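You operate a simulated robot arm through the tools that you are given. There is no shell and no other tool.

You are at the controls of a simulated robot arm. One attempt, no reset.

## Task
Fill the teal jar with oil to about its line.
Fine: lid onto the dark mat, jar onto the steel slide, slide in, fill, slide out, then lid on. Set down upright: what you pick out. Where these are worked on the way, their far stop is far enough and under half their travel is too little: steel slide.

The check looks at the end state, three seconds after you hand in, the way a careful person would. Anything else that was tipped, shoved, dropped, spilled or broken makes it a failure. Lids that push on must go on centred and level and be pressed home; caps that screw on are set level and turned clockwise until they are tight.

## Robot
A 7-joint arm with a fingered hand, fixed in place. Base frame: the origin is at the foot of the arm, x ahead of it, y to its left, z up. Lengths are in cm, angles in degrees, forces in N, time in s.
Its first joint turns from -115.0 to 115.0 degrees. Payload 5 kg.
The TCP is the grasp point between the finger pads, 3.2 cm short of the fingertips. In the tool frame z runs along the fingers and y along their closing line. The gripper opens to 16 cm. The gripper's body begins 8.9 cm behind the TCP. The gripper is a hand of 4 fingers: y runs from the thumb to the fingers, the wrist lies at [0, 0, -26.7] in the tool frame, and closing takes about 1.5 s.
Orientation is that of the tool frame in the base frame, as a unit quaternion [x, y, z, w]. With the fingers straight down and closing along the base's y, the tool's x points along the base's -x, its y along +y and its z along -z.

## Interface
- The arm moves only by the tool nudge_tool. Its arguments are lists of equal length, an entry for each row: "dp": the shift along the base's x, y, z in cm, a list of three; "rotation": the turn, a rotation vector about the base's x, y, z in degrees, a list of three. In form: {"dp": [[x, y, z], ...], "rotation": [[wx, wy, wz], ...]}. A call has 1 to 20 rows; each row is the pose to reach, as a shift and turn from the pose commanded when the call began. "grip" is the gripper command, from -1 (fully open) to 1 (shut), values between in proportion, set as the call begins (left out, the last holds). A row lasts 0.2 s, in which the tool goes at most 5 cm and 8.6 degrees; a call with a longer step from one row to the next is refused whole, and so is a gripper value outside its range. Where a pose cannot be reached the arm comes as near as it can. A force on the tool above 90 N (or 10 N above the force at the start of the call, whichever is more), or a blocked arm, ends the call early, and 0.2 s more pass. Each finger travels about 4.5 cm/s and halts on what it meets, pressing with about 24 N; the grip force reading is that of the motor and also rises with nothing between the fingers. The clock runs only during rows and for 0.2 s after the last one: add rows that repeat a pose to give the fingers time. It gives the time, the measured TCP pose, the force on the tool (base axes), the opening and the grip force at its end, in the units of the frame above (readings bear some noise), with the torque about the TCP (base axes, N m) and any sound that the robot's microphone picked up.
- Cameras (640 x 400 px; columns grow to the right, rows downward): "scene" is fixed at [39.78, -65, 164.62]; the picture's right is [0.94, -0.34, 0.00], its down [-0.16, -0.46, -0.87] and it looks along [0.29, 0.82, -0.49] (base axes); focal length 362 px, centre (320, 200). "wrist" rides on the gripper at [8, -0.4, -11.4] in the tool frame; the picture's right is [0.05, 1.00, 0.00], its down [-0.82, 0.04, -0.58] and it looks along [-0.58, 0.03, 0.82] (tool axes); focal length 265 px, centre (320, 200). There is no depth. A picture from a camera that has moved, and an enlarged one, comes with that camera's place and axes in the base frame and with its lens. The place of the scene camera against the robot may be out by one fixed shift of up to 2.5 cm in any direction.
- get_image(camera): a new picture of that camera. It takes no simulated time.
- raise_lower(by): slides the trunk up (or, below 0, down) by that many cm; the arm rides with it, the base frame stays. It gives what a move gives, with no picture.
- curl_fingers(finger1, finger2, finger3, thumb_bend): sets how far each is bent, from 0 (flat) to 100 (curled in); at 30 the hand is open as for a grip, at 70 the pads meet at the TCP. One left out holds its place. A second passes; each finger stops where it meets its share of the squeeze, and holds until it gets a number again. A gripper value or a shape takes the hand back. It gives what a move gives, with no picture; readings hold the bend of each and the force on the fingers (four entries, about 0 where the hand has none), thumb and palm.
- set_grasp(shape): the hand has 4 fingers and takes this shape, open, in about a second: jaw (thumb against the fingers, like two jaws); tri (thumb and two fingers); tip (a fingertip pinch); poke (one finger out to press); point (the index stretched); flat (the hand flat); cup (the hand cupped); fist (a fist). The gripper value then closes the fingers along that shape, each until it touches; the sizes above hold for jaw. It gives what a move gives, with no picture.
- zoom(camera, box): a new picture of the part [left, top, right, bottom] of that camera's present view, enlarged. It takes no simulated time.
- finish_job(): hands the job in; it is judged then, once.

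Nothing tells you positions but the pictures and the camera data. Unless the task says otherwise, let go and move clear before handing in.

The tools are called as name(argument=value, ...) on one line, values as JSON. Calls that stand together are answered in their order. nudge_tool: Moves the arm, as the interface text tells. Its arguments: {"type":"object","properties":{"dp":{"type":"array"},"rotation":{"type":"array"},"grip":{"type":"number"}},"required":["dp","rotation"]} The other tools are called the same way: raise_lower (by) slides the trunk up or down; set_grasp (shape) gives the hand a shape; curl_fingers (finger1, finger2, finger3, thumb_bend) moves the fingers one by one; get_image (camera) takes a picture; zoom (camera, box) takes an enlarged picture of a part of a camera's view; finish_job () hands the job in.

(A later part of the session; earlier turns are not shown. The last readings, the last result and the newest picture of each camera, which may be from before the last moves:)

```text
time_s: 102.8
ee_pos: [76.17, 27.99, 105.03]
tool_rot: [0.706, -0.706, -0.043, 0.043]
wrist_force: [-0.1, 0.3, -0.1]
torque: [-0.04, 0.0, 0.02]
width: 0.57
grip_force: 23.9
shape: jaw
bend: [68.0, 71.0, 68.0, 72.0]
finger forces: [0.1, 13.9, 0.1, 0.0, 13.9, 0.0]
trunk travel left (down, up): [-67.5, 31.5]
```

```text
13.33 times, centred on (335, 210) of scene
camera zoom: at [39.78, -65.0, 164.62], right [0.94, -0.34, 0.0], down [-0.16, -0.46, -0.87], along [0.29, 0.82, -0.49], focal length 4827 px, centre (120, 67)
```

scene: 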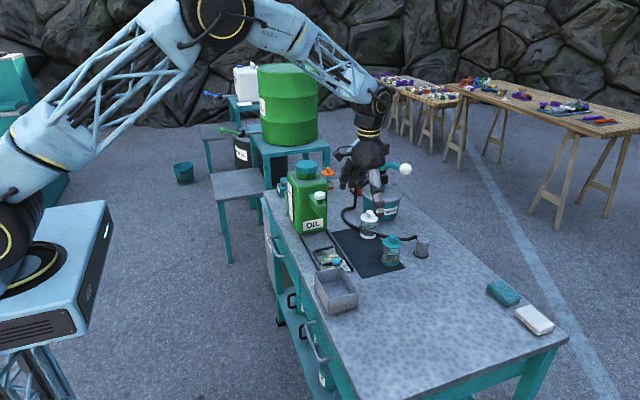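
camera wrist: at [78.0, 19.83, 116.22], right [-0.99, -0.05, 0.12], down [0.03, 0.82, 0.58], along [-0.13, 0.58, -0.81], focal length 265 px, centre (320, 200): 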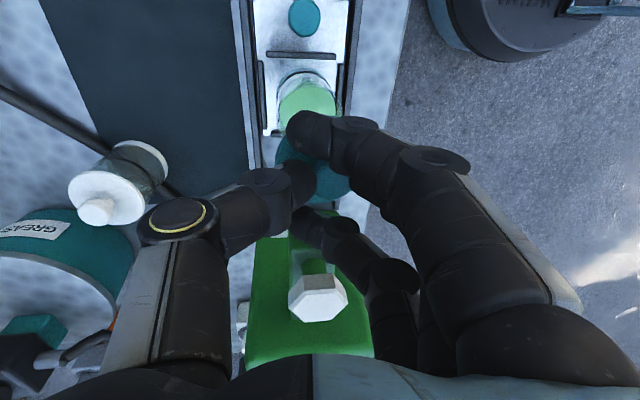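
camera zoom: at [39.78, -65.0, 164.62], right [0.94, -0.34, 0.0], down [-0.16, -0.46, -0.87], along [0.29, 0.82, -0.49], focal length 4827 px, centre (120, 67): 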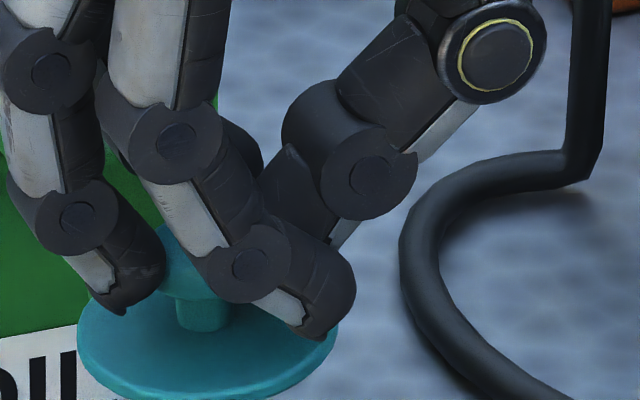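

The lid is now nearly level, with about 2° residual. Its centre is at about (75.4, 28.0) and the jar's at about (75.7, 27.9). I'll add 2°, shift +0.4 in x, and lower to about 1 cm above the rim to compare directly.

nudge_tool(dp=[[0.2, 0, 0], [0.4, -0.05, -1.5], [0.4, -0.05, -3], [0.4, -0.05, -4.5], [0.4, -0.05, -5.5], [0.4, -0.05, -5.5]], rotation=[[0, 1, 0], [0, 2, 0], [0, 2, 0], [0, 2, 0], [0, 2, 0], [0, 2, 0]])

zoom(camera="scene", box=[310, 205, 360, 245])

zoom(camera="wrist", box=[260, 80, 380, 220])

```text
time_s: 104.2
ee_pos: [76.83, 27.78, 99.42]
tool_rot: [-0.705, 0.705, 0.056, -0.055]
wrist_force: [0.4, 0.0, -0.3]
torque: [0.02, -0.03, -0.02]
width: 0.6
grip_force: 23.7
shape: jaw
bend: [68.0, 71.0, 68.0, 72.0]
finger forces: [0.1, 13.9, 0.1, 0.0, 13.8, 0.0]
trunk travel left (down, up): [-67.5, 31.5]
```

```text
10.00 times, centred on (335, 225) of scene
camera zoom: at [39.78, -65.0, 164.62], right [0.94, -0.34, 0.0], down [-0.16, -0.46, -0.87], along [0.29, 0.82, -0.49], focal length 3620 px, centre (170, -50)
```

zoom: 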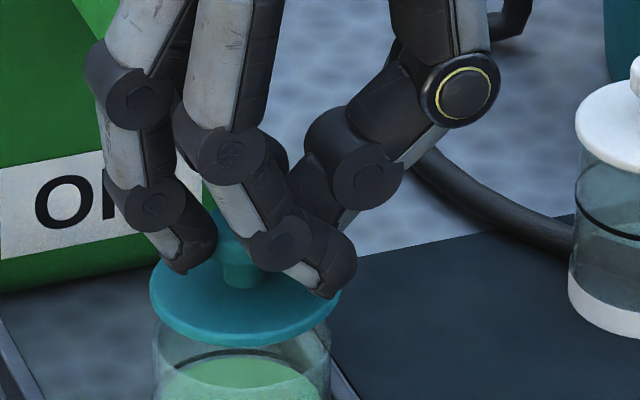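

```text
2.86 times, centred on (320, 150) of wrist
camera zoom: at [78.93, 19.82, 110.61], right [-0.99, -0.05, 0.16], down [0.05, 0.82, 0.58], along [-0.16, 0.58, -0.8], focal length 758 px, centre (320, 343)
```

zoom: 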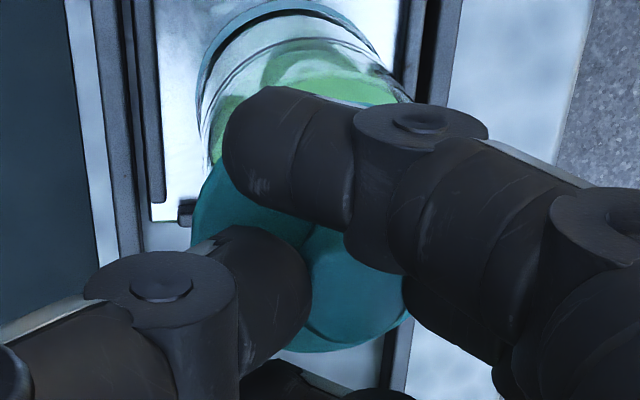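

zoom(camera="wrist", box=[280, 70, 360, 150])

zoom(camera="scene", box=[314, 226, 342, 254])

```text
5.00 times, centred on (320, 110) of wrist
camera zoom: at [78.93, 19.82, 110.61], right [-0.99, -0.05, 0.16], down [0.05, 0.82, 0.58], along [-0.16, 0.58, -0.8], focal length 1327 px, centre (320, 650)
```

zoom: 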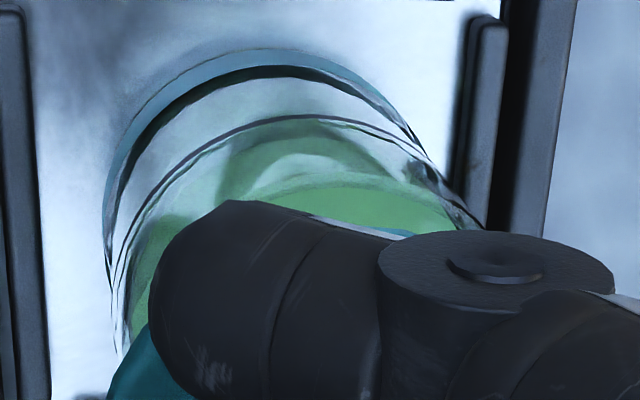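

```text
14.29 times, centred on (328, 240) of scene
camera zoom: at [39.78, -65.0, 164.62], right [0.94, -0.34, 0.0], down [-0.16, -0.46, -0.87], along [0.29, 0.82, -0.49], focal length 5172 px, centre (206, -371)
```

zoom: 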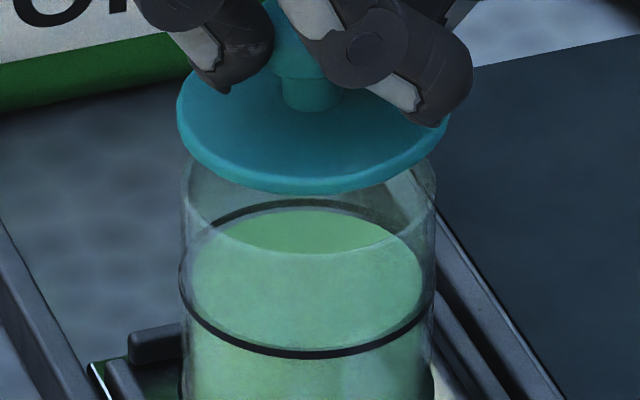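

Relative to the jar, the lid is about 0.1 too far in x and about 0.2 too far in y, and it is level within about 1°. I'll correct that and lower gently towards contact.

nudge_tool(dp=[[-0.1, -0.2, -0.3], [-0.1, -0.2, -0.7], [-0.1, -0.2, -1.0], [-0.1, -0.2, -1.0]], rotation=[[0, 0, 0], [0, 0, 0], [0, 0, 0], [0, 0, 0]])

zoom(camera="scene", box=[314, 226, 342, 254])

zoom(camera="wrist", box=[260, 80, 380, 220])

```text
time_s: 105.2
ee_pos: [76.6, 27.6, 98.65]
tool_rot: [-0.705, 0.705, 0.056, -0.056]
wrist_force: [0.9, 1.0, -1.0]
torque: [-0.01, 0.01, -0.02]
width: 0.56
grip_force: 23.7
shape: jaw
bend: [68.0, 71.0, 68.0, 72.0]
finger forces: [0.0, 14.0, 0.0, 0.0, 13.8, 0.1]
trunk travel left (down, up): [-67.5, 31.5]
```

```text
14.29 times, centred on (328, 240) of scene
camera zoom: at [39.78, -65.0, 164.62], right [0.94, -0.34, 0.0], down [-0.16, -0.46, -0.87], along [0.29, 0.82, -0.49], focal length 5172 px, centre (206, -371)
```

zoom: 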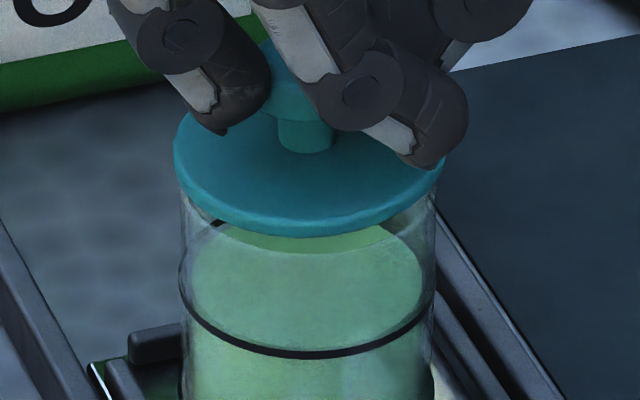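

```text
2.86 times, centred on (320, 150) of wrist
camera zoom: at [78.76, 19.58, 109.66], right [-0.99, -0.05, 0.16], down [0.05, 0.82, 0.58], along [-0.16, 0.58, -0.8], focal length 758 px, centre (320, 343)
```

zoom: 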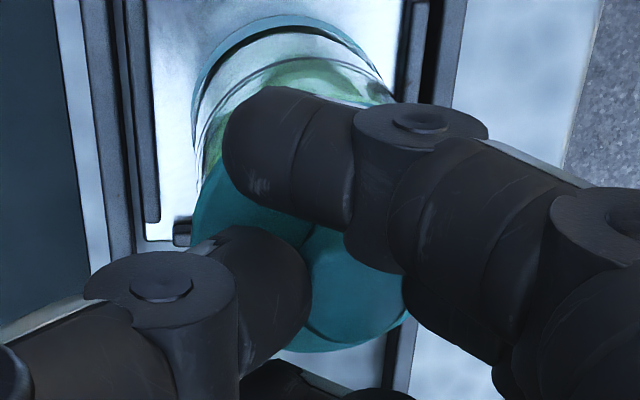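

The lid and jar now line up, with equal overhang left and right. I'll lower in small steps and watch the force.

nudge_tool(dp=[[0, 0, -0.2], [0, 0, -0.4], [0, 0, -0.4]], rotation=[[0, 0, 0], [0, 0, 0], [0, 0, 0]])

zoom(camera="scene", box=[314, 226, 342, 254])

```text
time_s: 106.0
ee_pos: [76.72, 27.65, 98.14]
tool_rot: [-0.705, 0.705, 0.056, -0.057]
wrist_force: [0.4, -0.1, 0.1]
torque: [-0.03, 0.01, -0.04]
width: 0.55
grip_force: 24.2
shape: jaw
bend: [68.0, 71.0, 68.0, 72.0]
finger forces: [0.0, 13.9, 0.1, 0.0, 13.8, 0.0]
trunk travel left (down, up): [-67.5, 31.5]
```

```text
14.29 times, centred on (328, 240) of scene
camera zoom: at [39.78, -65.0, 164.62], right [0.94, -0.34, 0.0], down [-0.16, -0.46, -0.87], along [0.29, 0.82, -0.49], focal length 5172 px, centre (206, -371)
```

zoom: 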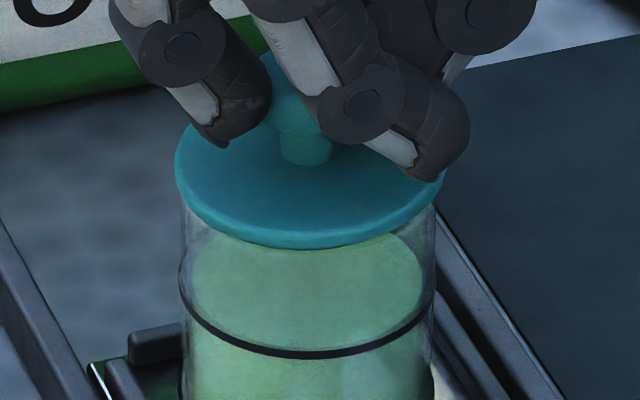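

nudge_tool(dp=[[0, 0, -0.1], [0, 0, -0.25], [0, 0, -0.25]], rotation=[[0, 0, 0], [0, 0, 0], [0, 0, 0]])

zoom(camera="scene", box=[314, 226, 342, 254])

```text
time_s: 106.8
ee_pos: [76.75, 27.68, 98.05]
tool_rot: [-0.705, 0.705, 0.056, -0.055]
wrist_force: [1.1, -1.6, 5.7]
torque: [0.03, 0.16, 0.04]
width: 0.58
grip_force: 23.5
shape: jaw
bend: [68.0, 71.0, 68.0, 72.0]
finger forces: [0.0, 13.9, 0.1, 0.0, 15.0, 0.0]
trunk travel left (down, up): [-67.5, 31.5]
heard: snap
```

```text
14.29 times, centred on (328, 240) of scene
camera zoom: at [39.78, -65.0, 164.62], right [0.94, -0.34, 0.0], down [-0.16, -0.46, -0.87], along [0.29, 0.82, -0.49], focal length 5172 px, centre (206, -371)
```

zoom: 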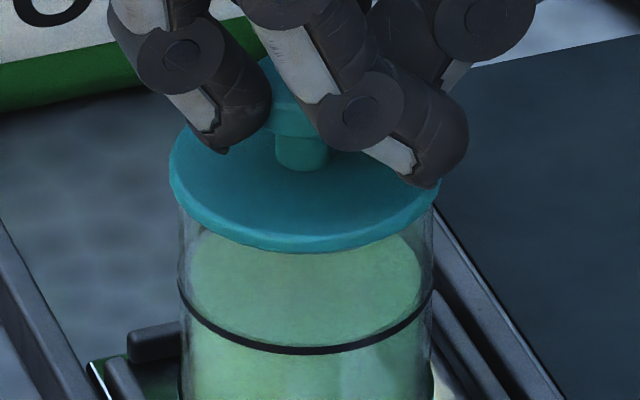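

A snap with only about 6 N: the lid has seated. I'll open slightly, because the hand is tilted and I don't want to scrape the lid, and then rise and straighten.

nudge_tool(dp=[[0, 0, 0.05], [0, 0, 0.1], [0, 0, 0.1], [0, 0, 0.1], [0, 0, 0.1]], rotation=[[0, 0, 0], [0, 0, 0], [0, 0, 0], [0, 0, 0], [0, 0, 0]], grip=0.55)

zoom(camera="scene", box=[314, 226, 342, 254])

zoom(camera="wrist", box=[260, 80, 380, 220])

```text
time_s: 108.0
ee_pos: [76.72, 27.55, 98.03]
tool_rot: [-0.705, 0.705, 0.057, -0.057]
wrist_force: [-0.6, -0.2, 0.0]
torque: [0.02, 0.02, -0.02]
width: 3.53
grip_force: 0.0
shape: jaw
bend: [73.0, 73.0, 73.0, 70.0]
finger forces: [0.1, 0.0, 0.0, 0.0, 0.0, 0.1]
trunk travel left (down, up): [-67.5, 31.5]
```

```text
14.29 times, centred on (328, 240) of scene
camera zoom: at [39.78, -65.0, 164.62], right [0.94, -0.34, 0.0], down [-0.16, -0.46, -0.87], along [0.29, 0.82, -0.49], focal length 5172 px, centre (206, -371)
```

zoom: 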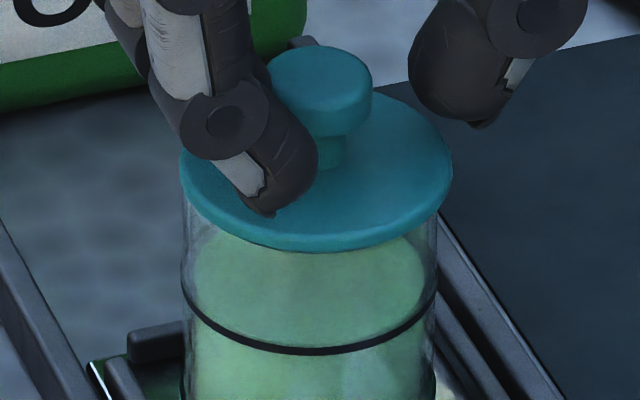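

```text
2.86 times, centred on (320, 150) of wrist
camera zoom: at [78.86, 19.61, 109.16], right [-0.99, -0.05, 0.16], down [0.05, 0.82, 0.58], along [-0.16, 0.58, -0.8], focal length 758 px, centre (320, 343)
```

zoom: 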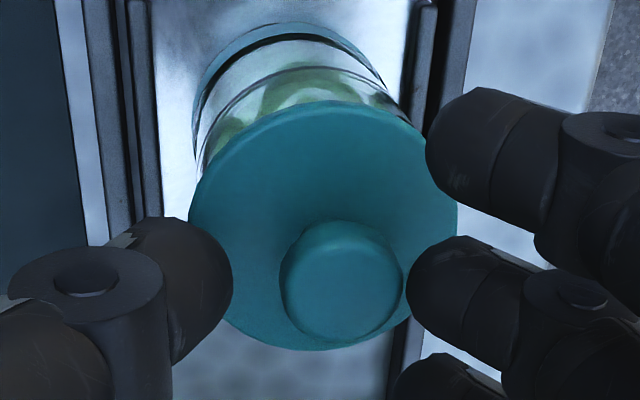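

The fingers are clear of the knob. I'll rise and straighten the hand, then inspect how the lid sits.

nudge_tool(dp=[[0, 0, 1], [0, 0, 3], [0, 0, 5], [0, 0, 8], [0, 0, 11], [0, 0, 12], [0, 0, 12]], rotation=[[0, 0, 0], [0, 0, 0], [0, 0, 0], [0, -3, 0], [0, -6, 0], [0, -9, 0], [0, -9, 0]])

zoom(camera="scene", box=[314, 222, 346, 258])

get_image(camera="wrist")

zoom(camera="wrist", box=[270, 80, 370, 180])

```text
time_s: 109.6
ee_pos: [76.67, 27.77, 109.98]
tool_rot: [-0.706, 0.708, 0.0, 0.0]
wrist_force: [0.2, -0.6, 0.1]
torque: [0.03, 0.04, 0.04]
width: 3.58
grip_force: 0.1
shape: jaw
bend: [73.0, 73.0, 73.0, 70.0]
finger forces: [0.1, 0.1, 0.0, 0.0, 0.0, 0.1]
trunk travel left (down, up): [-67.5, 31.5]
```

```text
11.11 times, centred on (330, 240) of scene
camera zoom: at [39.78, -65.0, 164.62], right [0.94, -0.34, 0.0], down [-0.16, -0.46, -0.87], along [0.29, 0.82, -0.49], focal length 4023 px, centre (209, -244)
```

zoom: 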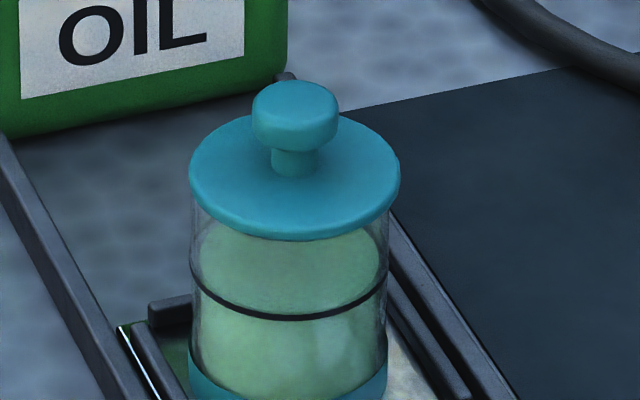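

```text
taken
camera wrist: at [77.11, 19.73, 121.38], right [-1.0, -0.05, 0.0], down [-0.04, 0.82, 0.58], along [-0.03, 0.58, -0.82], focal length 265 px, centre (320, 200)
```

wrist: 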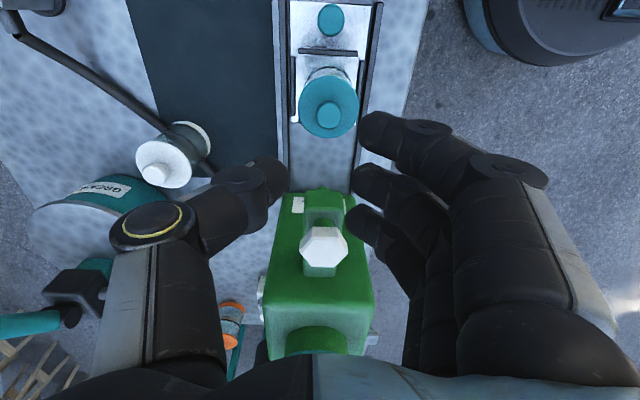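

```text
4.00 times, centred on (320, 130) of wrist
camera zoom: at [77.11, 19.73, 121.38], right [-1.0, -0.05, 0.0], down [-0.04, 0.82, 0.58], along [-0.03, 0.58, -0.82], focal length 1062 px, centre (320, 480)
```

zoom: 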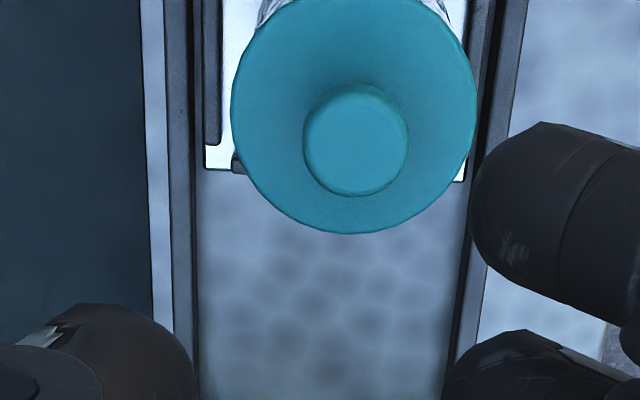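

The lid is on but looks slightly high on its +x side (about 2–3°). I'll close the fingers above it and press the knob straight down to push it home.

nudge_tool(dp=[[-0.4, 0, 0], [-0.8, 0, 0], [-0.8, 0, 0], [-0.8, 0, 0], [-0.8, 0, -2], [-0.8, 0, -5], [-0.8, 0, -8], [-0.8, 0, -9], [-0.8, 0, -9]], rotation=[[0, 0, 0], [0, 0, 0], [0, 0, 0], [0, 0, 0], [0, 0, 0], [0, 0, 0], [0, 0, 0], [0, 0, 0], [0, 0, 0]], grip=1.0)

zoom(camera="wrist", box=[240, 80, 400, 240])

zoom(camera="scene", box=[310, 210, 350, 255])

```text
time_s: 111.6
ee_pos: [75.8, 27.7, 100.85]
tool_rot: [0.707, -0.707, 0.0, 0.0]
wrist_force: [0.0, 0.7, 0.4]
torque: [-0.01, -0.04, 0.01]
width: 0.0
grip_force: 24.5
shape: jaw
bend: [68.0, 63.0, 68.0, 66.0]
finger forces: [0.0, 0.0, 0.0, 0.0, 0.0, 0.0]
trunk travel left (down, up): [-67.5, 31.5]
```

```text
2.50 times, centred on (320, 160) of wrist
camera zoom: at [76.2, 19.63, 112.17], right [-1.0, -0.05, 0.0], down [-0.04, 0.82, 0.58], along [-0.03, 0.58, -0.82], focal length 664 px, centre (320, 300)
```

zoom: 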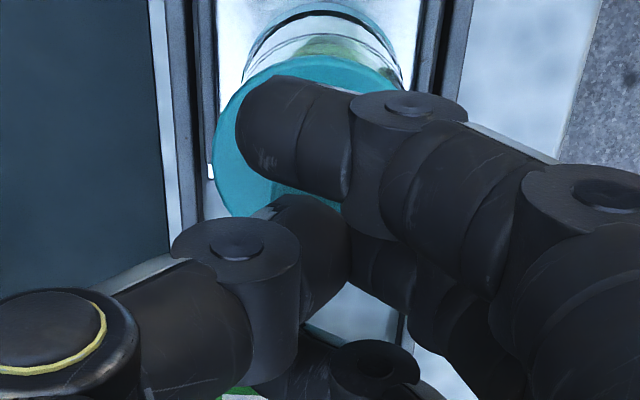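

```text
8.89 times, centred on (330, 232) of scene
camera zoom: at [39.78, -65.0, 164.62], right [0.94, -0.34, 0.0], down [-0.16, -0.46, -0.87], along [0.29, 0.82, -0.49], focal length 3218 px, centre (231, -89)
```

zoom: 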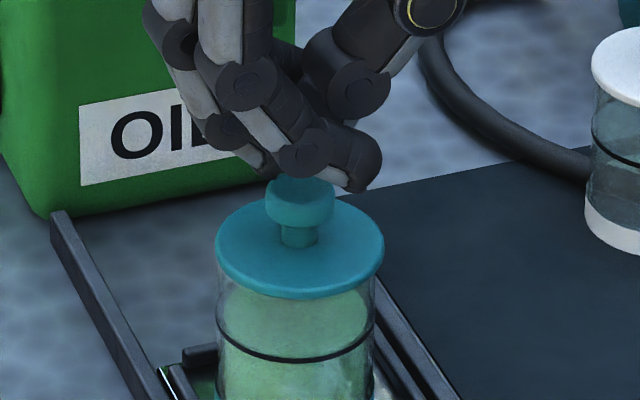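

nudge_tool(dp=[[0, 0, -0.4], [0, 0, -0.8], [0, 0, -1.1], [0, 0, -1.1]], rotation=[[0, 0, 0], [0, 0, 0], [0, 0, 0], [0, 0, 0]])

zoom(camera="scene", box=[310, 210, 350, 255])

```text
time_s: 112.6
ee_pos: [75.8, 27.69, 99.84]
tool_rot: [-0.707, 0.707, 0.001, 0.0]
wrist_force: [-0.1, 0.9, 2.2]
torque: [0.0, 0.0, 0.01]
width: 0.01
grip_force: 23.8
shape: jaw
bend: [68.0, 63.0, 68.0, 66.0]
finger forces: [0.0, 0.1, 0.0, 0.0, 0.1, 0.1]
trunk travel left (down, up): [-67.5, 31.5]
```

```text
8.89 times, centred on (330, 232) of scene
camera zoom: at [39.78, -65.0, 164.62], right [0.94, -0.34, 0.0], down [-0.16, -0.46, -0.87], along [0.29, 0.82, -0.49], focal length 3218 px, centre (231, -89)
```

zoom: 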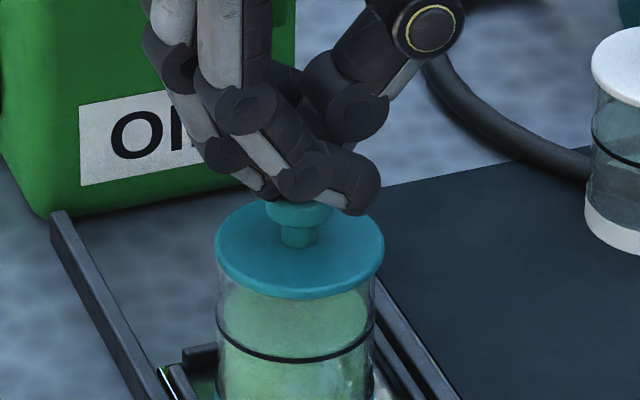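

Light contact on the knob. I'll press gradually.

nudge_tool(dp=[[0, 0, -0.15], [0, 0, -0.3], [0, 0, -0.3]], rotation=[[0, 0, 0], [0, 0, 0], [0, 0, 0]])

zoom(camera="scene", box=[310, 210, 350, 255])

```text
time_s: 113.4
ee_pos: [75.74, 27.67, 99.7]
tool_rot: [-0.707, 0.707, -0.001, 0.001]
wrist_force: [-1.4, -1.8, 19.1]
torque: [-0.01, 0.27, 0.02]
width: 0.01
grip_force: 23.9
shape: jaw
bend: [68.0, 65.0, 68.0, 67.0]
finger forces: [0.0, 0.1, 0.1, 0.0, 0.0, 0.0]
trunk travel left (down, up): [-67.5, 31.5]
```

```text
8.89 times, centred on (330, 232) of scene
camera zoom: at [39.78, -65.0, 164.62], right [0.94, -0.34, 0.0], down [-0.16, -0.46, -0.87], along [0.29, 0.82, -0.49], focal length 3218 px, centre (231, -89)
```

zoom: 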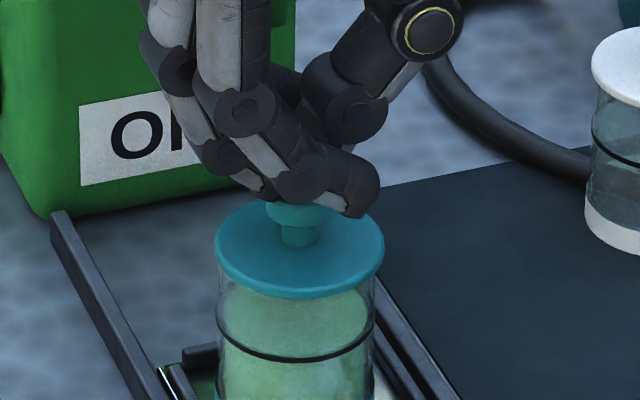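

The 19 N acts about 1.2 cm to the −x side of the TCP, at the knob's edge. I'll lift slightly, shift +1.3 in x so the push is central, and press again.

nudge_tool(dp=[[0, 0, 0.8], [0.7, 0.1, 0.8], [1.4, 0.1, 0.8], [1.4, 0.1, 0.3], [1.4, 0.1, 0.3]], rotation=[[0, 0, 0], [0, 0, 0], [0, 0, 0], [0, 0, 0], [0, 0, 0]])

nudge_tool(dp=[[0, 0, -0.2], [0, 0, -0.4], [0, 0, -0.5], [0, 0, -0.5]], rotation=[[0, 0, 0], [0, 0, 0], [0, 0, 0], [0, 0, 0]])

zoom(camera="scene", box=[310, 210, 350, 255])

```text
time_s: 114.6
ee_pos: [77.39, 27.92, 99.97]
tool_rot: [-0.707, 0.707, 0.001, 0.0]
wrist_force: [-0.5, -0.5, -0.1]
torque: [-0.03, -0.03, -0.02]
width: 0.02
grip_force: 24.4
shape: jaw
bend: [68.0, 63.0, 68.0, 67.0]
finger forces: [0.0, 0.0, 0.0, 0.1, 0.1, 0.0]
trunk travel left (down, up): [-67.5, 31.5]
```

```text
time_s: 115.6
ee_pos: [77.19, 27.79, 99.63]
tool_rot: [0.707, -0.707, 0.0, -0.002]
wrist_force: [0.6, 1.2, 31.4]
torque: [0.04, 0.28, 0.0]
width: 0.03
grip_force: 24.0
shape: jaw
bend: [68.0, 67.0, 68.0, 67.0]
finger forces: [0.0, 0.1, 0.0, 0.0, 0.1, 0.0]
trunk travel left (down, up): [-67.5, 31.5]
```

```text
8.89 times, centred on (330, 232) of scene
camera zoom: at [39.78, -65.0, 164.62], right [0.94, -0.34, 0.0], down [-0.16, -0.46, -0.87], along [0.29, 0.82, -0.49], focal length 3218 px, centre (231, -89)
```

zoom: 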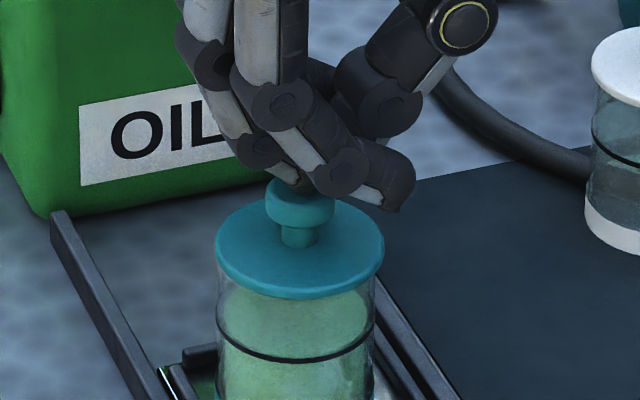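

31 N now acts within 0.4 cm of the knob's centre and nothing moves. I'll press a little harder, to about 45 N, to be sure it is home.

nudge_tool(dp=[[-0.2, 0, -0.15], [-0.2, 0, -0.3], [-0.2, 0, -0.3]], rotation=[[0, 0, 0], [0, 0, 0], [0, 0, 0]])

nudge_tool(dp=[[0, 0, 0.6], [0, 0, 3], [0, 0, 7], [0, -3, 10], [0, -6, 12], [0, -6, 12]], rotation=[[0, 0, 0], [0, 0, 0], [0, 0, 0], [0, 0, 0], [0, 0, 0], [0, 0, 0]])

zoom(camera="scene", box=[315, 225, 345, 255])

get_image(camera="wrist")

```text
time_s: 116.4
ee_pos: [76.83, 27.65, 99.45]
tool_rot: [0.707, -0.707, 0.001, -0.002]
wrist_force: [5.1, 1.7, 51.8]
torque: [-0.01, 0.23, 0.04]
width: 0.0
grip_force: 24.1
shape: jaw
bend: [68.0, 70.0, 68.0, 68.0]
finger forces: [0.0, 0.0, 0.0, 0.0, 0.0, 0.1]
trunk travel left (down, up): [-67.5, 31.5]
```

```text
time_s: 117.8
ee_pos: [76.92, 21.59, 111.12]
tool_rot: [0.708, -0.707, -0.001, 0.001]
wrist_force: [0.1, 0.5, -0.5]
torque: [0.03, 0.01, -0.01]
width: 0.0
grip_force: 23.6
shape: jaw
bend: [68.0, 64.0, 68.0, 67.0]
finger forces: [0.0, 0.0, 0.0, 0.0, 0.0, 0.0]
trunk travel left (down, up): [-67.5, 31.5]
```

```text
13.33 times, centred on (330, 240) of scene
camera zoom: at [39.78, -65.0, 164.62], right [0.94, -0.34, 0.0], down [-0.16, -0.46, -0.87], along [0.29, 0.82, -0.49], focal length 4827 px, centre (187, -333)
```

zoom: 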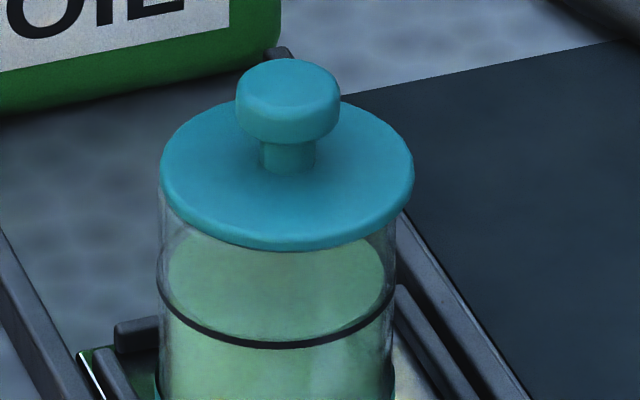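

```text
taken
camera wrist: at [77.27, 13.58, 122.47], right [-1.0, -0.05, 0.0], down [-0.04, 0.82, 0.58], along [-0.03, 0.58, -0.82], focal length 265 px, centre (320, 200)
```

wrist: 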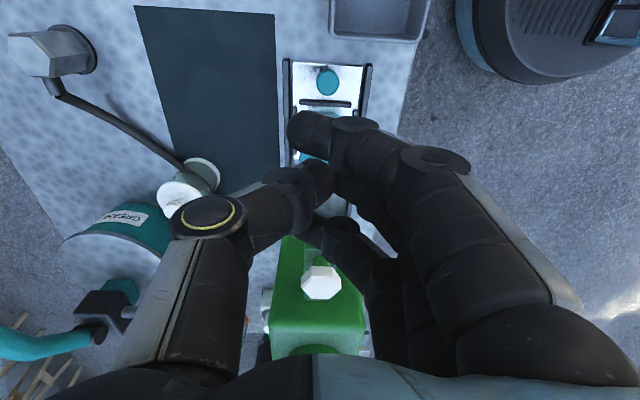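

The lid looks level now, but about 0.2 cm off-centre towards +x. I'll look closely at the lid-to-rim interface on both sides.

zoom(camera="scene", box=[316, 232, 330, 246])

zoom(camera="scene", box=[326, 232, 340, 246])

nudge_tool(dp=[[0, -2, 2], [0, -4, 3], [0, -4, 3]], rotation=[[0, 0, 0], [0, 0, 0], [0, 0, 0]], grip=0.0)

zoom(camera="wrist", box=[260, 70, 380, 220])

```text
16.00 times, centred on (323, 239) of scene
camera zoom: at [39.78, -65.0, 164.62], right [0.94, -0.34, 0.0], down [-0.16, -0.46, -0.87], along [0.29, 0.82, -0.49], focal length 5793 px, centre (272, -424)
```

zoom: 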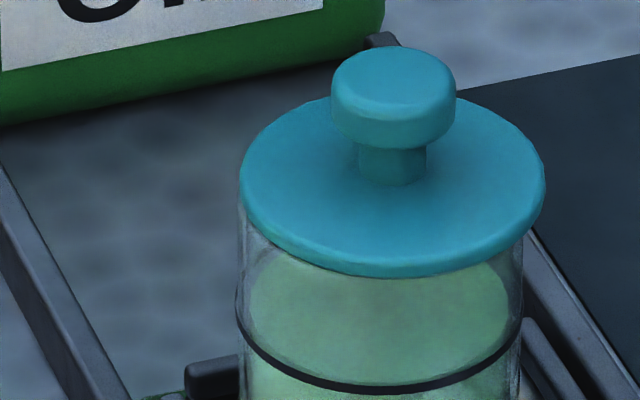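

```text
16.00 times, centred on (333, 239) of scene
camera zoom: at [39.78, -65.0, 164.62], right [0.94, -0.34, 0.0], down [-0.16, -0.46, -0.87], along [0.29, 0.82, -0.49], focal length 5793 px, centre (112, -424)
```

zoom: 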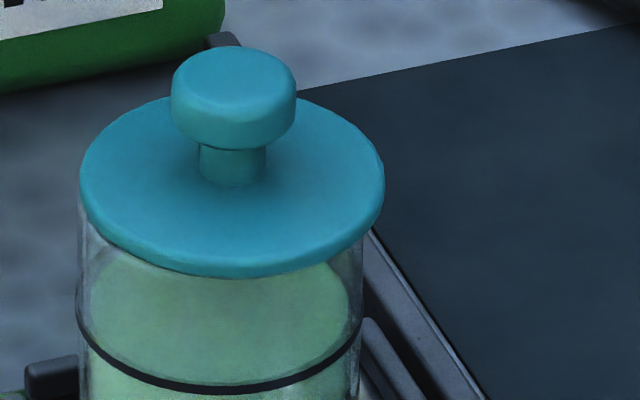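

```text
time_s: 118.6
ee_pos: [77.04, 17.69, 114.21]
tool_rot: [0.708, -0.707, -0.001, 0.001]
wrist_force: [0.0, 0.8, 0.8]
torque: [-0.02, -0.02, -0.02]
width: 7.99
grip_force: 0.1
shape: jaw
bend: [72.0, 72.0, 72.0, 70.0]
finger forces: [0.1, 0.0, 0.1, 0.0, 0.0, 0.0]
trunk travel left (down, up): [-67.5, 31.5]
```

```text
2.67 times, centred on (320, 145) of wrist
camera zoom: at [77.54, 9.6, 125.59], right [-1.0, -0.05, 0.0], down [-0.04, 0.82, 0.58], along [-0.03, 0.58, -0.82], focal length 708 px, centre (320, 347)
```

zoom: 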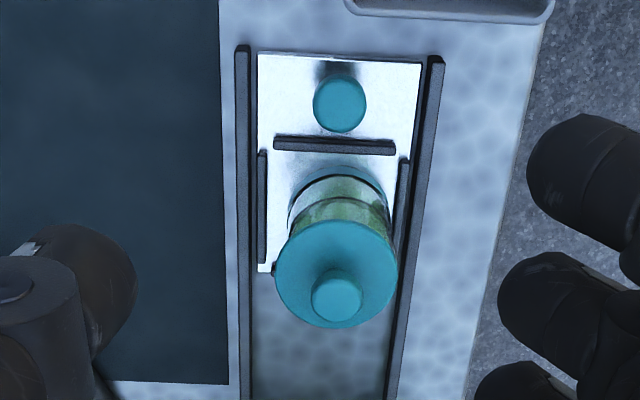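

zoom(camera="wrist", box=[295, 125, 355, 200])

zoom(camera="scene", box=[312, 224, 350, 262])

```text
5.33 times, centred on (325, 162) of wrist
camera zoom: at [77.54, 9.6, 125.59], right [-1.0, -0.05, 0.0], down [-0.04, 0.82, 0.58], along [-0.03, 0.58, -0.82], focal length 1416 px, centre (293, 400)
```

zoom: 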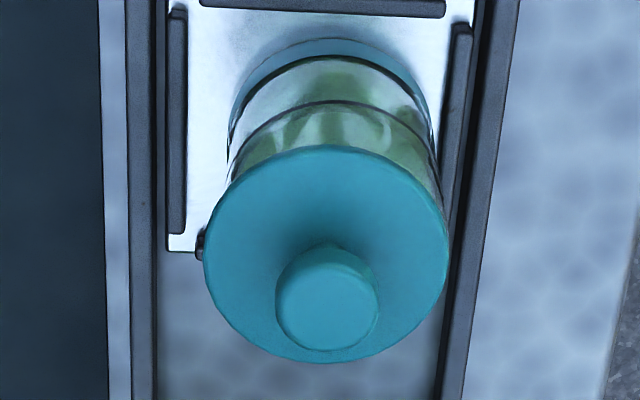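

```text
10.53 times, centred on (331, 243) of scene
camera zoom: at [39.78, -65.0, 164.62], right [0.94, -0.34, 0.0], down [-0.16, -0.46, -0.87], along [0.29, 0.82, -0.49], focal length 3811 px, centre (204, -253)
```

zoom: 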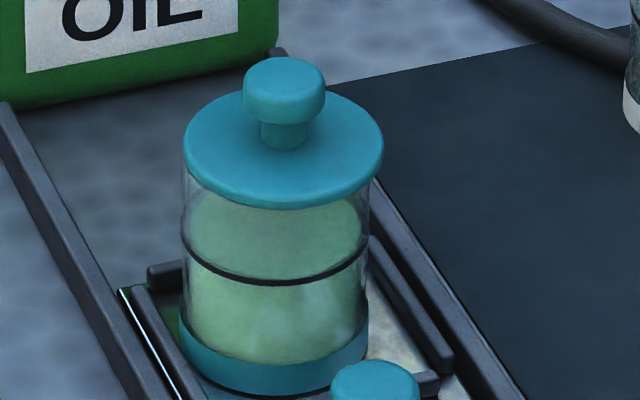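

The lid is level and down on the rim, but measured from both cameras it sits about 0.3 cm off-centre towards +x. I'll re-seat it: take hold again with the hand pre-tilted 9° so the grip doesn't pry, re-centre, and press it down while still holding.

nudge_tool(dp=[[0, 3, -1], [0, 7, -2], [-0.1, 10, -4], [-0.1, 10, -6.5], [-0.1, 10, -6.5]], rotation=[[0, 2, 0], [0, 4, 0], [0, 7, 0], [0, 9, 0], [0, 9, 0]], grip=0.4)

zoom(camera="wrist", box=[250, 70, 390, 230])

zoom(camera="scene", box=[305, 190, 355, 255])

```text
time_s: 119.8
ee_pos: [77.15, 27.9, 107.52]
tool_rot: [0.706, -0.704, -0.057, 0.056]
wrist_force: [-1.0, -1.2, 0.1]
torque: [0.05, -0.02, 0.02]
width: 4.85
grip_force: 0.0
shape: jaw
bend: [73.0, 73.0, 73.0, 70.0]
finger forces: [0.0, 0.1, 0.0, 0.0, 0.0, 0.1]
trunk travel left (down, up): [-67.5, 31.5]
```

```text
2.50 times, centred on (320, 150) of wrist
camera zoom: at [79.29, 19.79, 118.68], right [-0.99, -0.05, 0.16], down [0.05, 0.82, 0.58], along [-0.16, 0.58, -0.8], focal length 664 px, centre (320, 325)
```

zoom: 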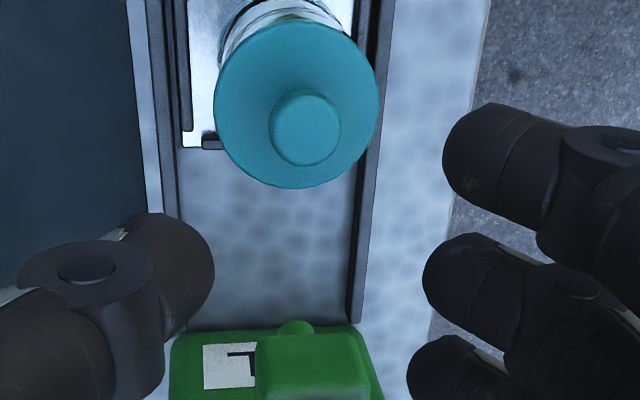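

```text
6.15 times, centred on (330, 222) of scene
camera zoom: at [39.78, -65.0, 164.62], right [0.94, -0.34, 0.0], down [-0.16, -0.46, -0.87], along [0.29, 0.82, -0.49], focal length 2228 px, centre (258, 62)
```

zoom: 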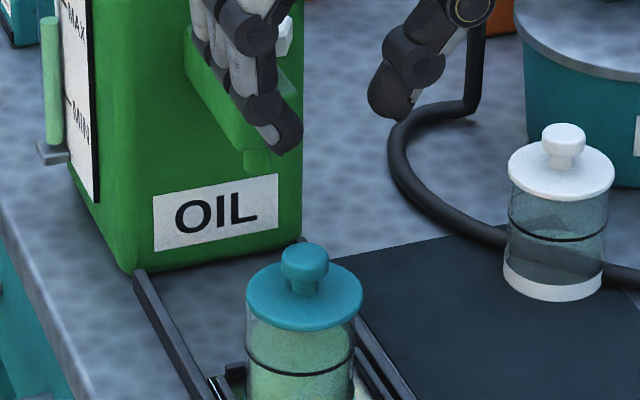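

Lid centre is now about (75.75, 27.75). I'll descend around the knob with the same 9° tilt.

nudge_tool(dp=[[-0.25, -0.15, -3], [-0.25, -0.15, -6], [-0.25, -0.15, -8], [-0.25, -0.15, -9.3], [-0.25, -0.15, -9.3]], rotation=[[0, 0, 0], [0, 0, 0], [0, 0, 0], [0, 0, 0], [0, 0, 0]])

zoom(camera="wrist", box=[250, 70, 390, 230])

zoom(camera="scene", box=[314, 222, 346, 258])

```text
time_s: 121.0
ee_pos: [76.69, 27.61, 98.13]
tool_rot: [0.705, -0.705, -0.056, 0.056]
wrist_force: [0.0, -0.7, -0.1]
torque: [0.0, -0.01, -0.02]
width: 4.86
grip_force: 0.2
shape: jaw
bend: [73.0, 73.0, 73.0, 70.0]
finger forces: [0.1, 0.0, 0.0, 0.0, 0.0, 0.0]
trunk travel left (down, up): [-67.5, 31.5]
```

```text
2.50 times, centred on (320, 150) of wrist
camera zoom: at [78.91, 19.52, 109.31], right [-0.99, -0.05, 0.16], down [0.05, 0.82, 0.58], along [-0.16, 0.58, -0.8], focal length 664 px, centre (320, 325)
```

zoom: 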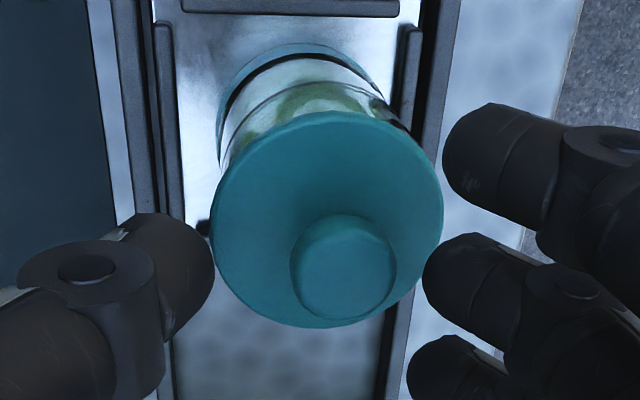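

```text
11.11 times, centred on (330, 240) of scene
camera zoom: at [39.78, -65.0, 164.62], right [0.94, -0.34, 0.0], down [-0.16, -0.46, -0.87], along [0.29, 0.82, -0.49], focal length 4023 px, centre (209, -244)
```

zoom: 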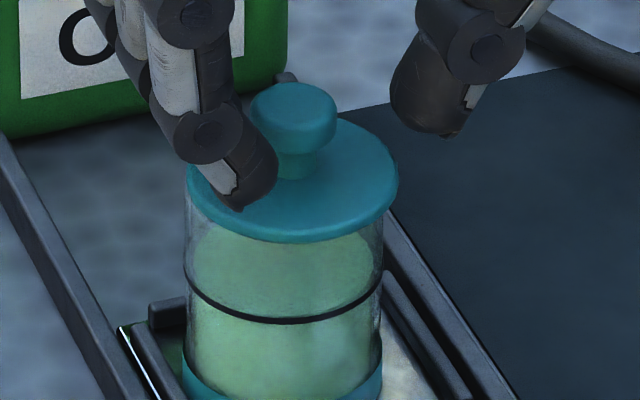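

Positioned as at release. I'll close on the knob and see whether the lid stays put.

nudge_tool(dp=[[0, 0, 0], [0, 0, 0], [0, 0, 0], [0, 0, 0], [0, 0, 0], [0, 0, 0]], rotation=[[0, 0, 0], [0, 0, 0], [0, 0, 0], [0, 0, 0], [0, 0, 0], [0, 0, 0]], grip=0.9)

zoom(camera="scene", box=[314, 222, 346, 258])

zoom(camera="wrist", box=[250, 70, 390, 230])

```text
time_s: 122.4
ee_pos: [76.77, 27.53, 98.17]
tool_rot: [0.705, -0.705, -0.055, 0.056]
wrist_force: [0.9, 0.4, 2.6]
torque: [0.02, 0.08, 0.0]
width: 0.49
grip_force: 24.0
shape: jaw
bend: [68.0, 71.0, 68.0, 71.0]
finger forces: [0.0, 14.6, 0.0, 0.0, 14.8, 0.1]
trunk travel left (down, up): [-67.5, 31.5]
heard: snap
```

```text
11.11 times, centred on (330, 240) of scene
camera zoom: at [39.78, -65.0, 164.62], right [0.94, -0.34, 0.0], down [-0.16, -0.46, -0.87], along [0.29, 0.82, -0.49], focal length 4023 px, centre (209, -244)
```

zoom: 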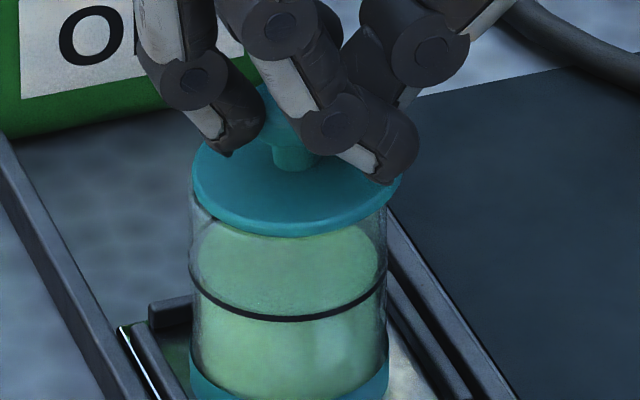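

```text
2.50 times, centred on (320, 150) of wrist
camera zoom: at [78.91, 19.5, 109.36], right [-0.99, -0.05, 0.16], down [0.05, 0.82, 0.58], along [-0.16, 0.58, -0.8], focal length 664 px, centre (320, 325)
```

zoom: 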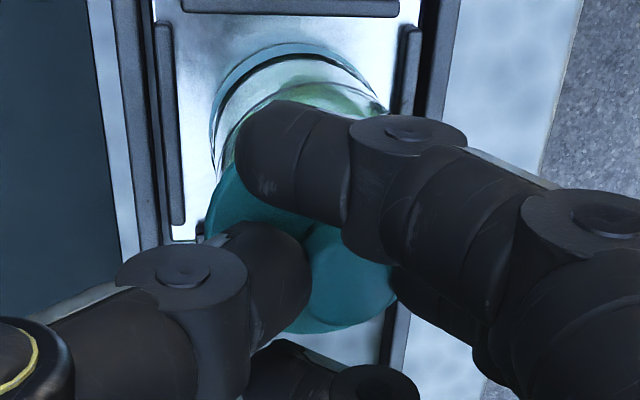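

Another snap: the grip has unseated the lid again. I'll lift it about 0.8 cm clear and re-centre it over the jar.

nudge_tool(dp=[[0, 0, 0.3], [0, 0, 0.6], [0, 0, 0.9], [0, 0, 0.9]], rotation=[[0, 0, 0], [0, 0, 0], [0, 0, 0], [0, 0, 0]])

zoom(camera="scene", box=[314, 222, 346, 258])

zoom(camera="wrist", box=[250, 70, 390, 230])

```text
time_s: 123.4
ee_pos: [76.78, 27.39, 99.18]
tool_rot: [-0.704, 0.705, 0.056, -0.057]
wrist_force: [0.1, 0.7, 0.6]
torque: [0.01, 0.02, 0.0]
width: 0.42
grip_force: 24.1
shape: jaw
bend: [68.0, 70.0, 68.0, 72.0]
finger forces: [0.1, 13.4, 0.1, 0.1, 13.6, 0.0]
trunk travel left (down, up): [-67.5, 31.5]
```

```text
11.11 times, centred on (330, 240) of scene
camera zoom: at [39.78, -65.0, 164.62], right [0.94, -0.34, 0.0], down [-0.16, -0.46, -0.87], along [0.29, 0.82, -0.49], focal length 4023 px, centre (209, -244)
```

zoom: 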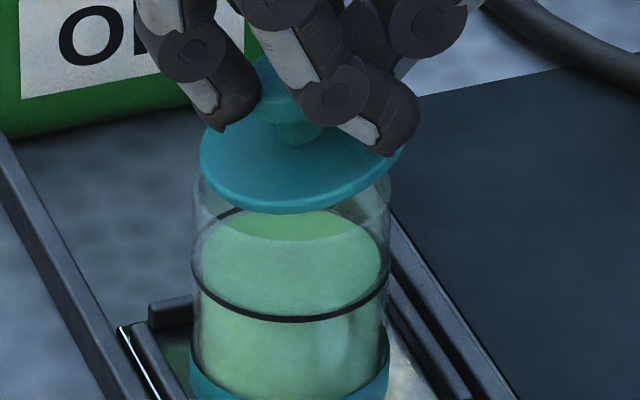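

```text
2.50 times, centred on (320, 150) of wrist
camera zoom: at [78.95, 19.54, 110.32], right [-0.99, -0.05, 0.16], down [0.05, 0.82, 0.58], along [-0.16, 0.58, -0.8], focal length 664 px, centre (320, 325)
```

zoom: 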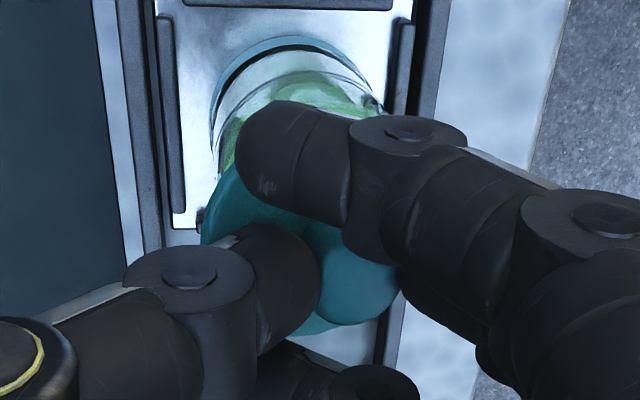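

zoom(camera="scene", box=[318, 226, 338, 246])

zoom(camera="wrist", box=[285, 75, 345, 145])

```text
16.00 times, centred on (328, 236) of scene
camera zoom: at [39.78, -65.0, 164.62], right [0.94, -0.34, 0.0], down [-0.16, -0.46, -0.87], along [0.29, 0.82, -0.49], focal length 5793 px, centre (192, -376)
```

zoom: 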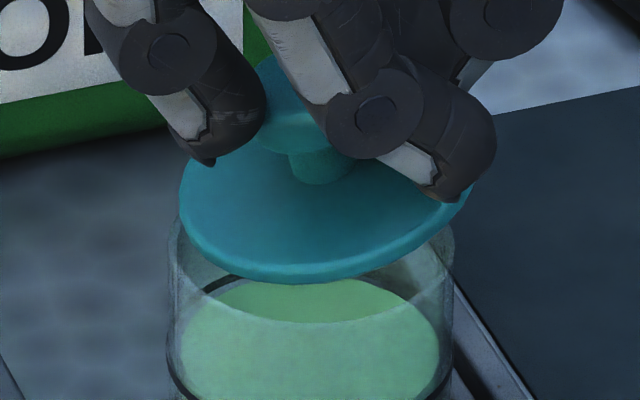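

```text
5.71 times, centred on (315, 110) of wrist
camera zoom: at [78.95, 19.54, 110.32], right [-0.99, -0.05, 0.16], down [0.05, 0.82, 0.58], along [-0.16, 0.58, -0.8], focal length 1517 px, centre (349, 714)
```

zoom: 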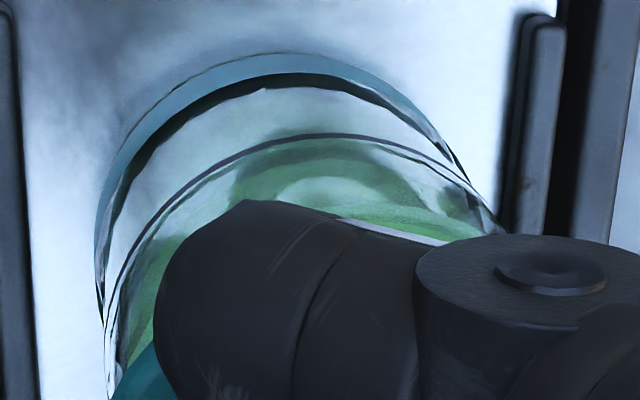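

The lid hangs about 6° tilted (+x side up) and about 0.24 cm to +x. I'll rotate the hand another +5.5° about y and shift to compensate, staying above the rim.

nudge_tool(dp=[[0.1, 0.05, 0.1], [0.2, 0.1, 0.2], [0.2, 0.1, 0.2]], rotation=[[0, 3, 0], [0, 5.5, 0], [0, 5.5, 0]])

zoom(camera="scene", box=[318, 226, 338, 246])

zoom(camera="wrist", box=[250, 70, 390, 230])

```text
time_s: 124.2
ee_pos: [76.97, 27.78, 99.53]
tool_rot: [-0.701, 0.702, 0.09, -0.09]
wrist_force: [0.0, 0.9, 0.4]
torque: [0.02, 0.0, -0.01]
width: 0.44
grip_force: 24.5
shape: jaw
bend: [68.0, 70.0, 68.0, 72.0]
finger forces: [0.0, 13.2, 0.0, 0.0, 13.6, 0.0]
trunk travel left (down, up): [-67.5, 31.5]
```

```text
16.00 times, centred on (328, 236) of scene
camera zoom: at [39.78, -65.0, 164.62], right [0.94, -0.34, 0.0], down [-0.16, -0.46, -0.87], along [0.29, 0.82, -0.49], focal length 5793 px, centre (192, -376)
```

zoom: 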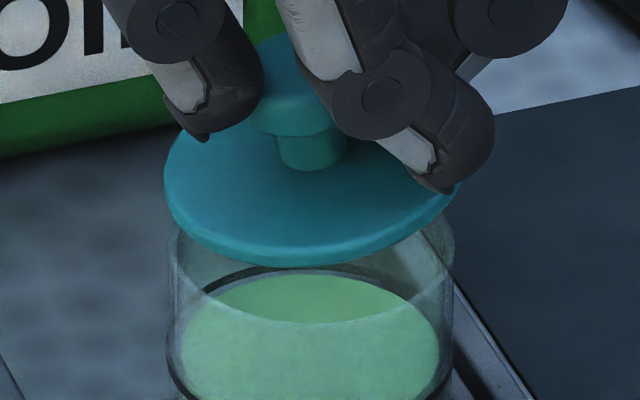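

```text
2.50 times, centred on (320, 150) of wrist
camera zoom: at [80.16, 19.61, 110.29], right [-0.97, -0.05, 0.25], down [0.1, 0.82, 0.57], along [-0.23, 0.58, -0.78], focal length 664 px, centre (320, 325)
```

zoom: 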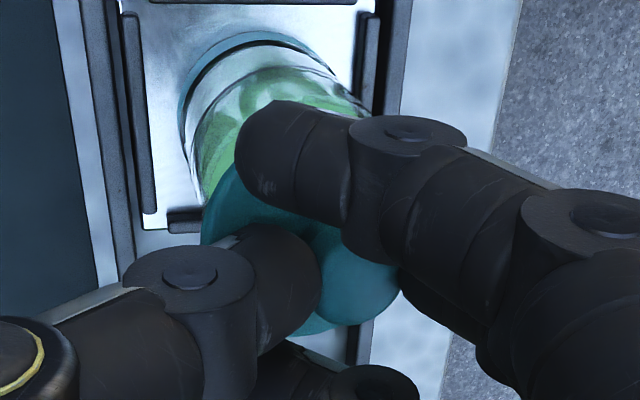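

Level and centred now: offset about 0 in both directions by the scene view. I'll lower straight down.

nudge_tool(dp=[[0, 0, -0.4], [0, 0, -0.8], [0, 0, -1.05], [0, 0, -1.05]], rotation=[[0, 0, 0], [0, 0, 0], [0, 0, 0], [0, 0, 0]])

zoom(camera="scene", box=[318, 230, 338, 250])

```text
time_s: 125.2
ee_pos: [76.86, 27.75, 98.37]
tool_rot: [0.702, -0.701, -0.09, 0.09]
wrist_force: [-0.6, 0.6, 0.4]
torque: [-0.02, 0.06, 0.02]
width: 0.42
grip_force: 24.1
shape: jaw
bend: [68.0, 70.0, 68.0, 72.0]
finger forces: [0.1, 13.6, 0.0, 0.0, 13.8, 0.0]
trunk travel left (down, up): [-67.5, 31.5]
```

```text
16.00 times, centred on (328, 240) of scene
camera zoom: at [39.78, -65.0, 164.62], right [0.94, -0.34, 0.0], down [-0.16, -0.46, -0.87], along [0.29, 0.82, -0.49], focal length 5793 px, centre (192, -440)
```

zoom: 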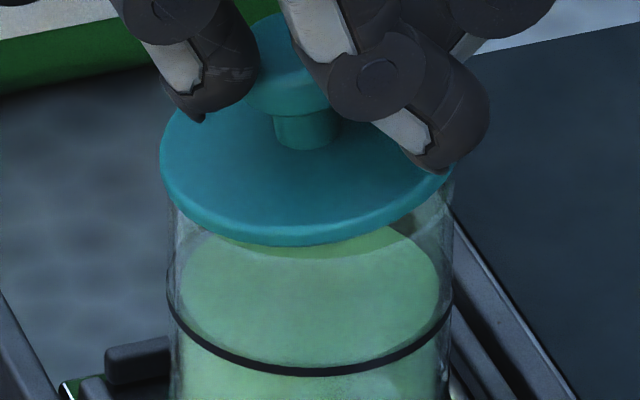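

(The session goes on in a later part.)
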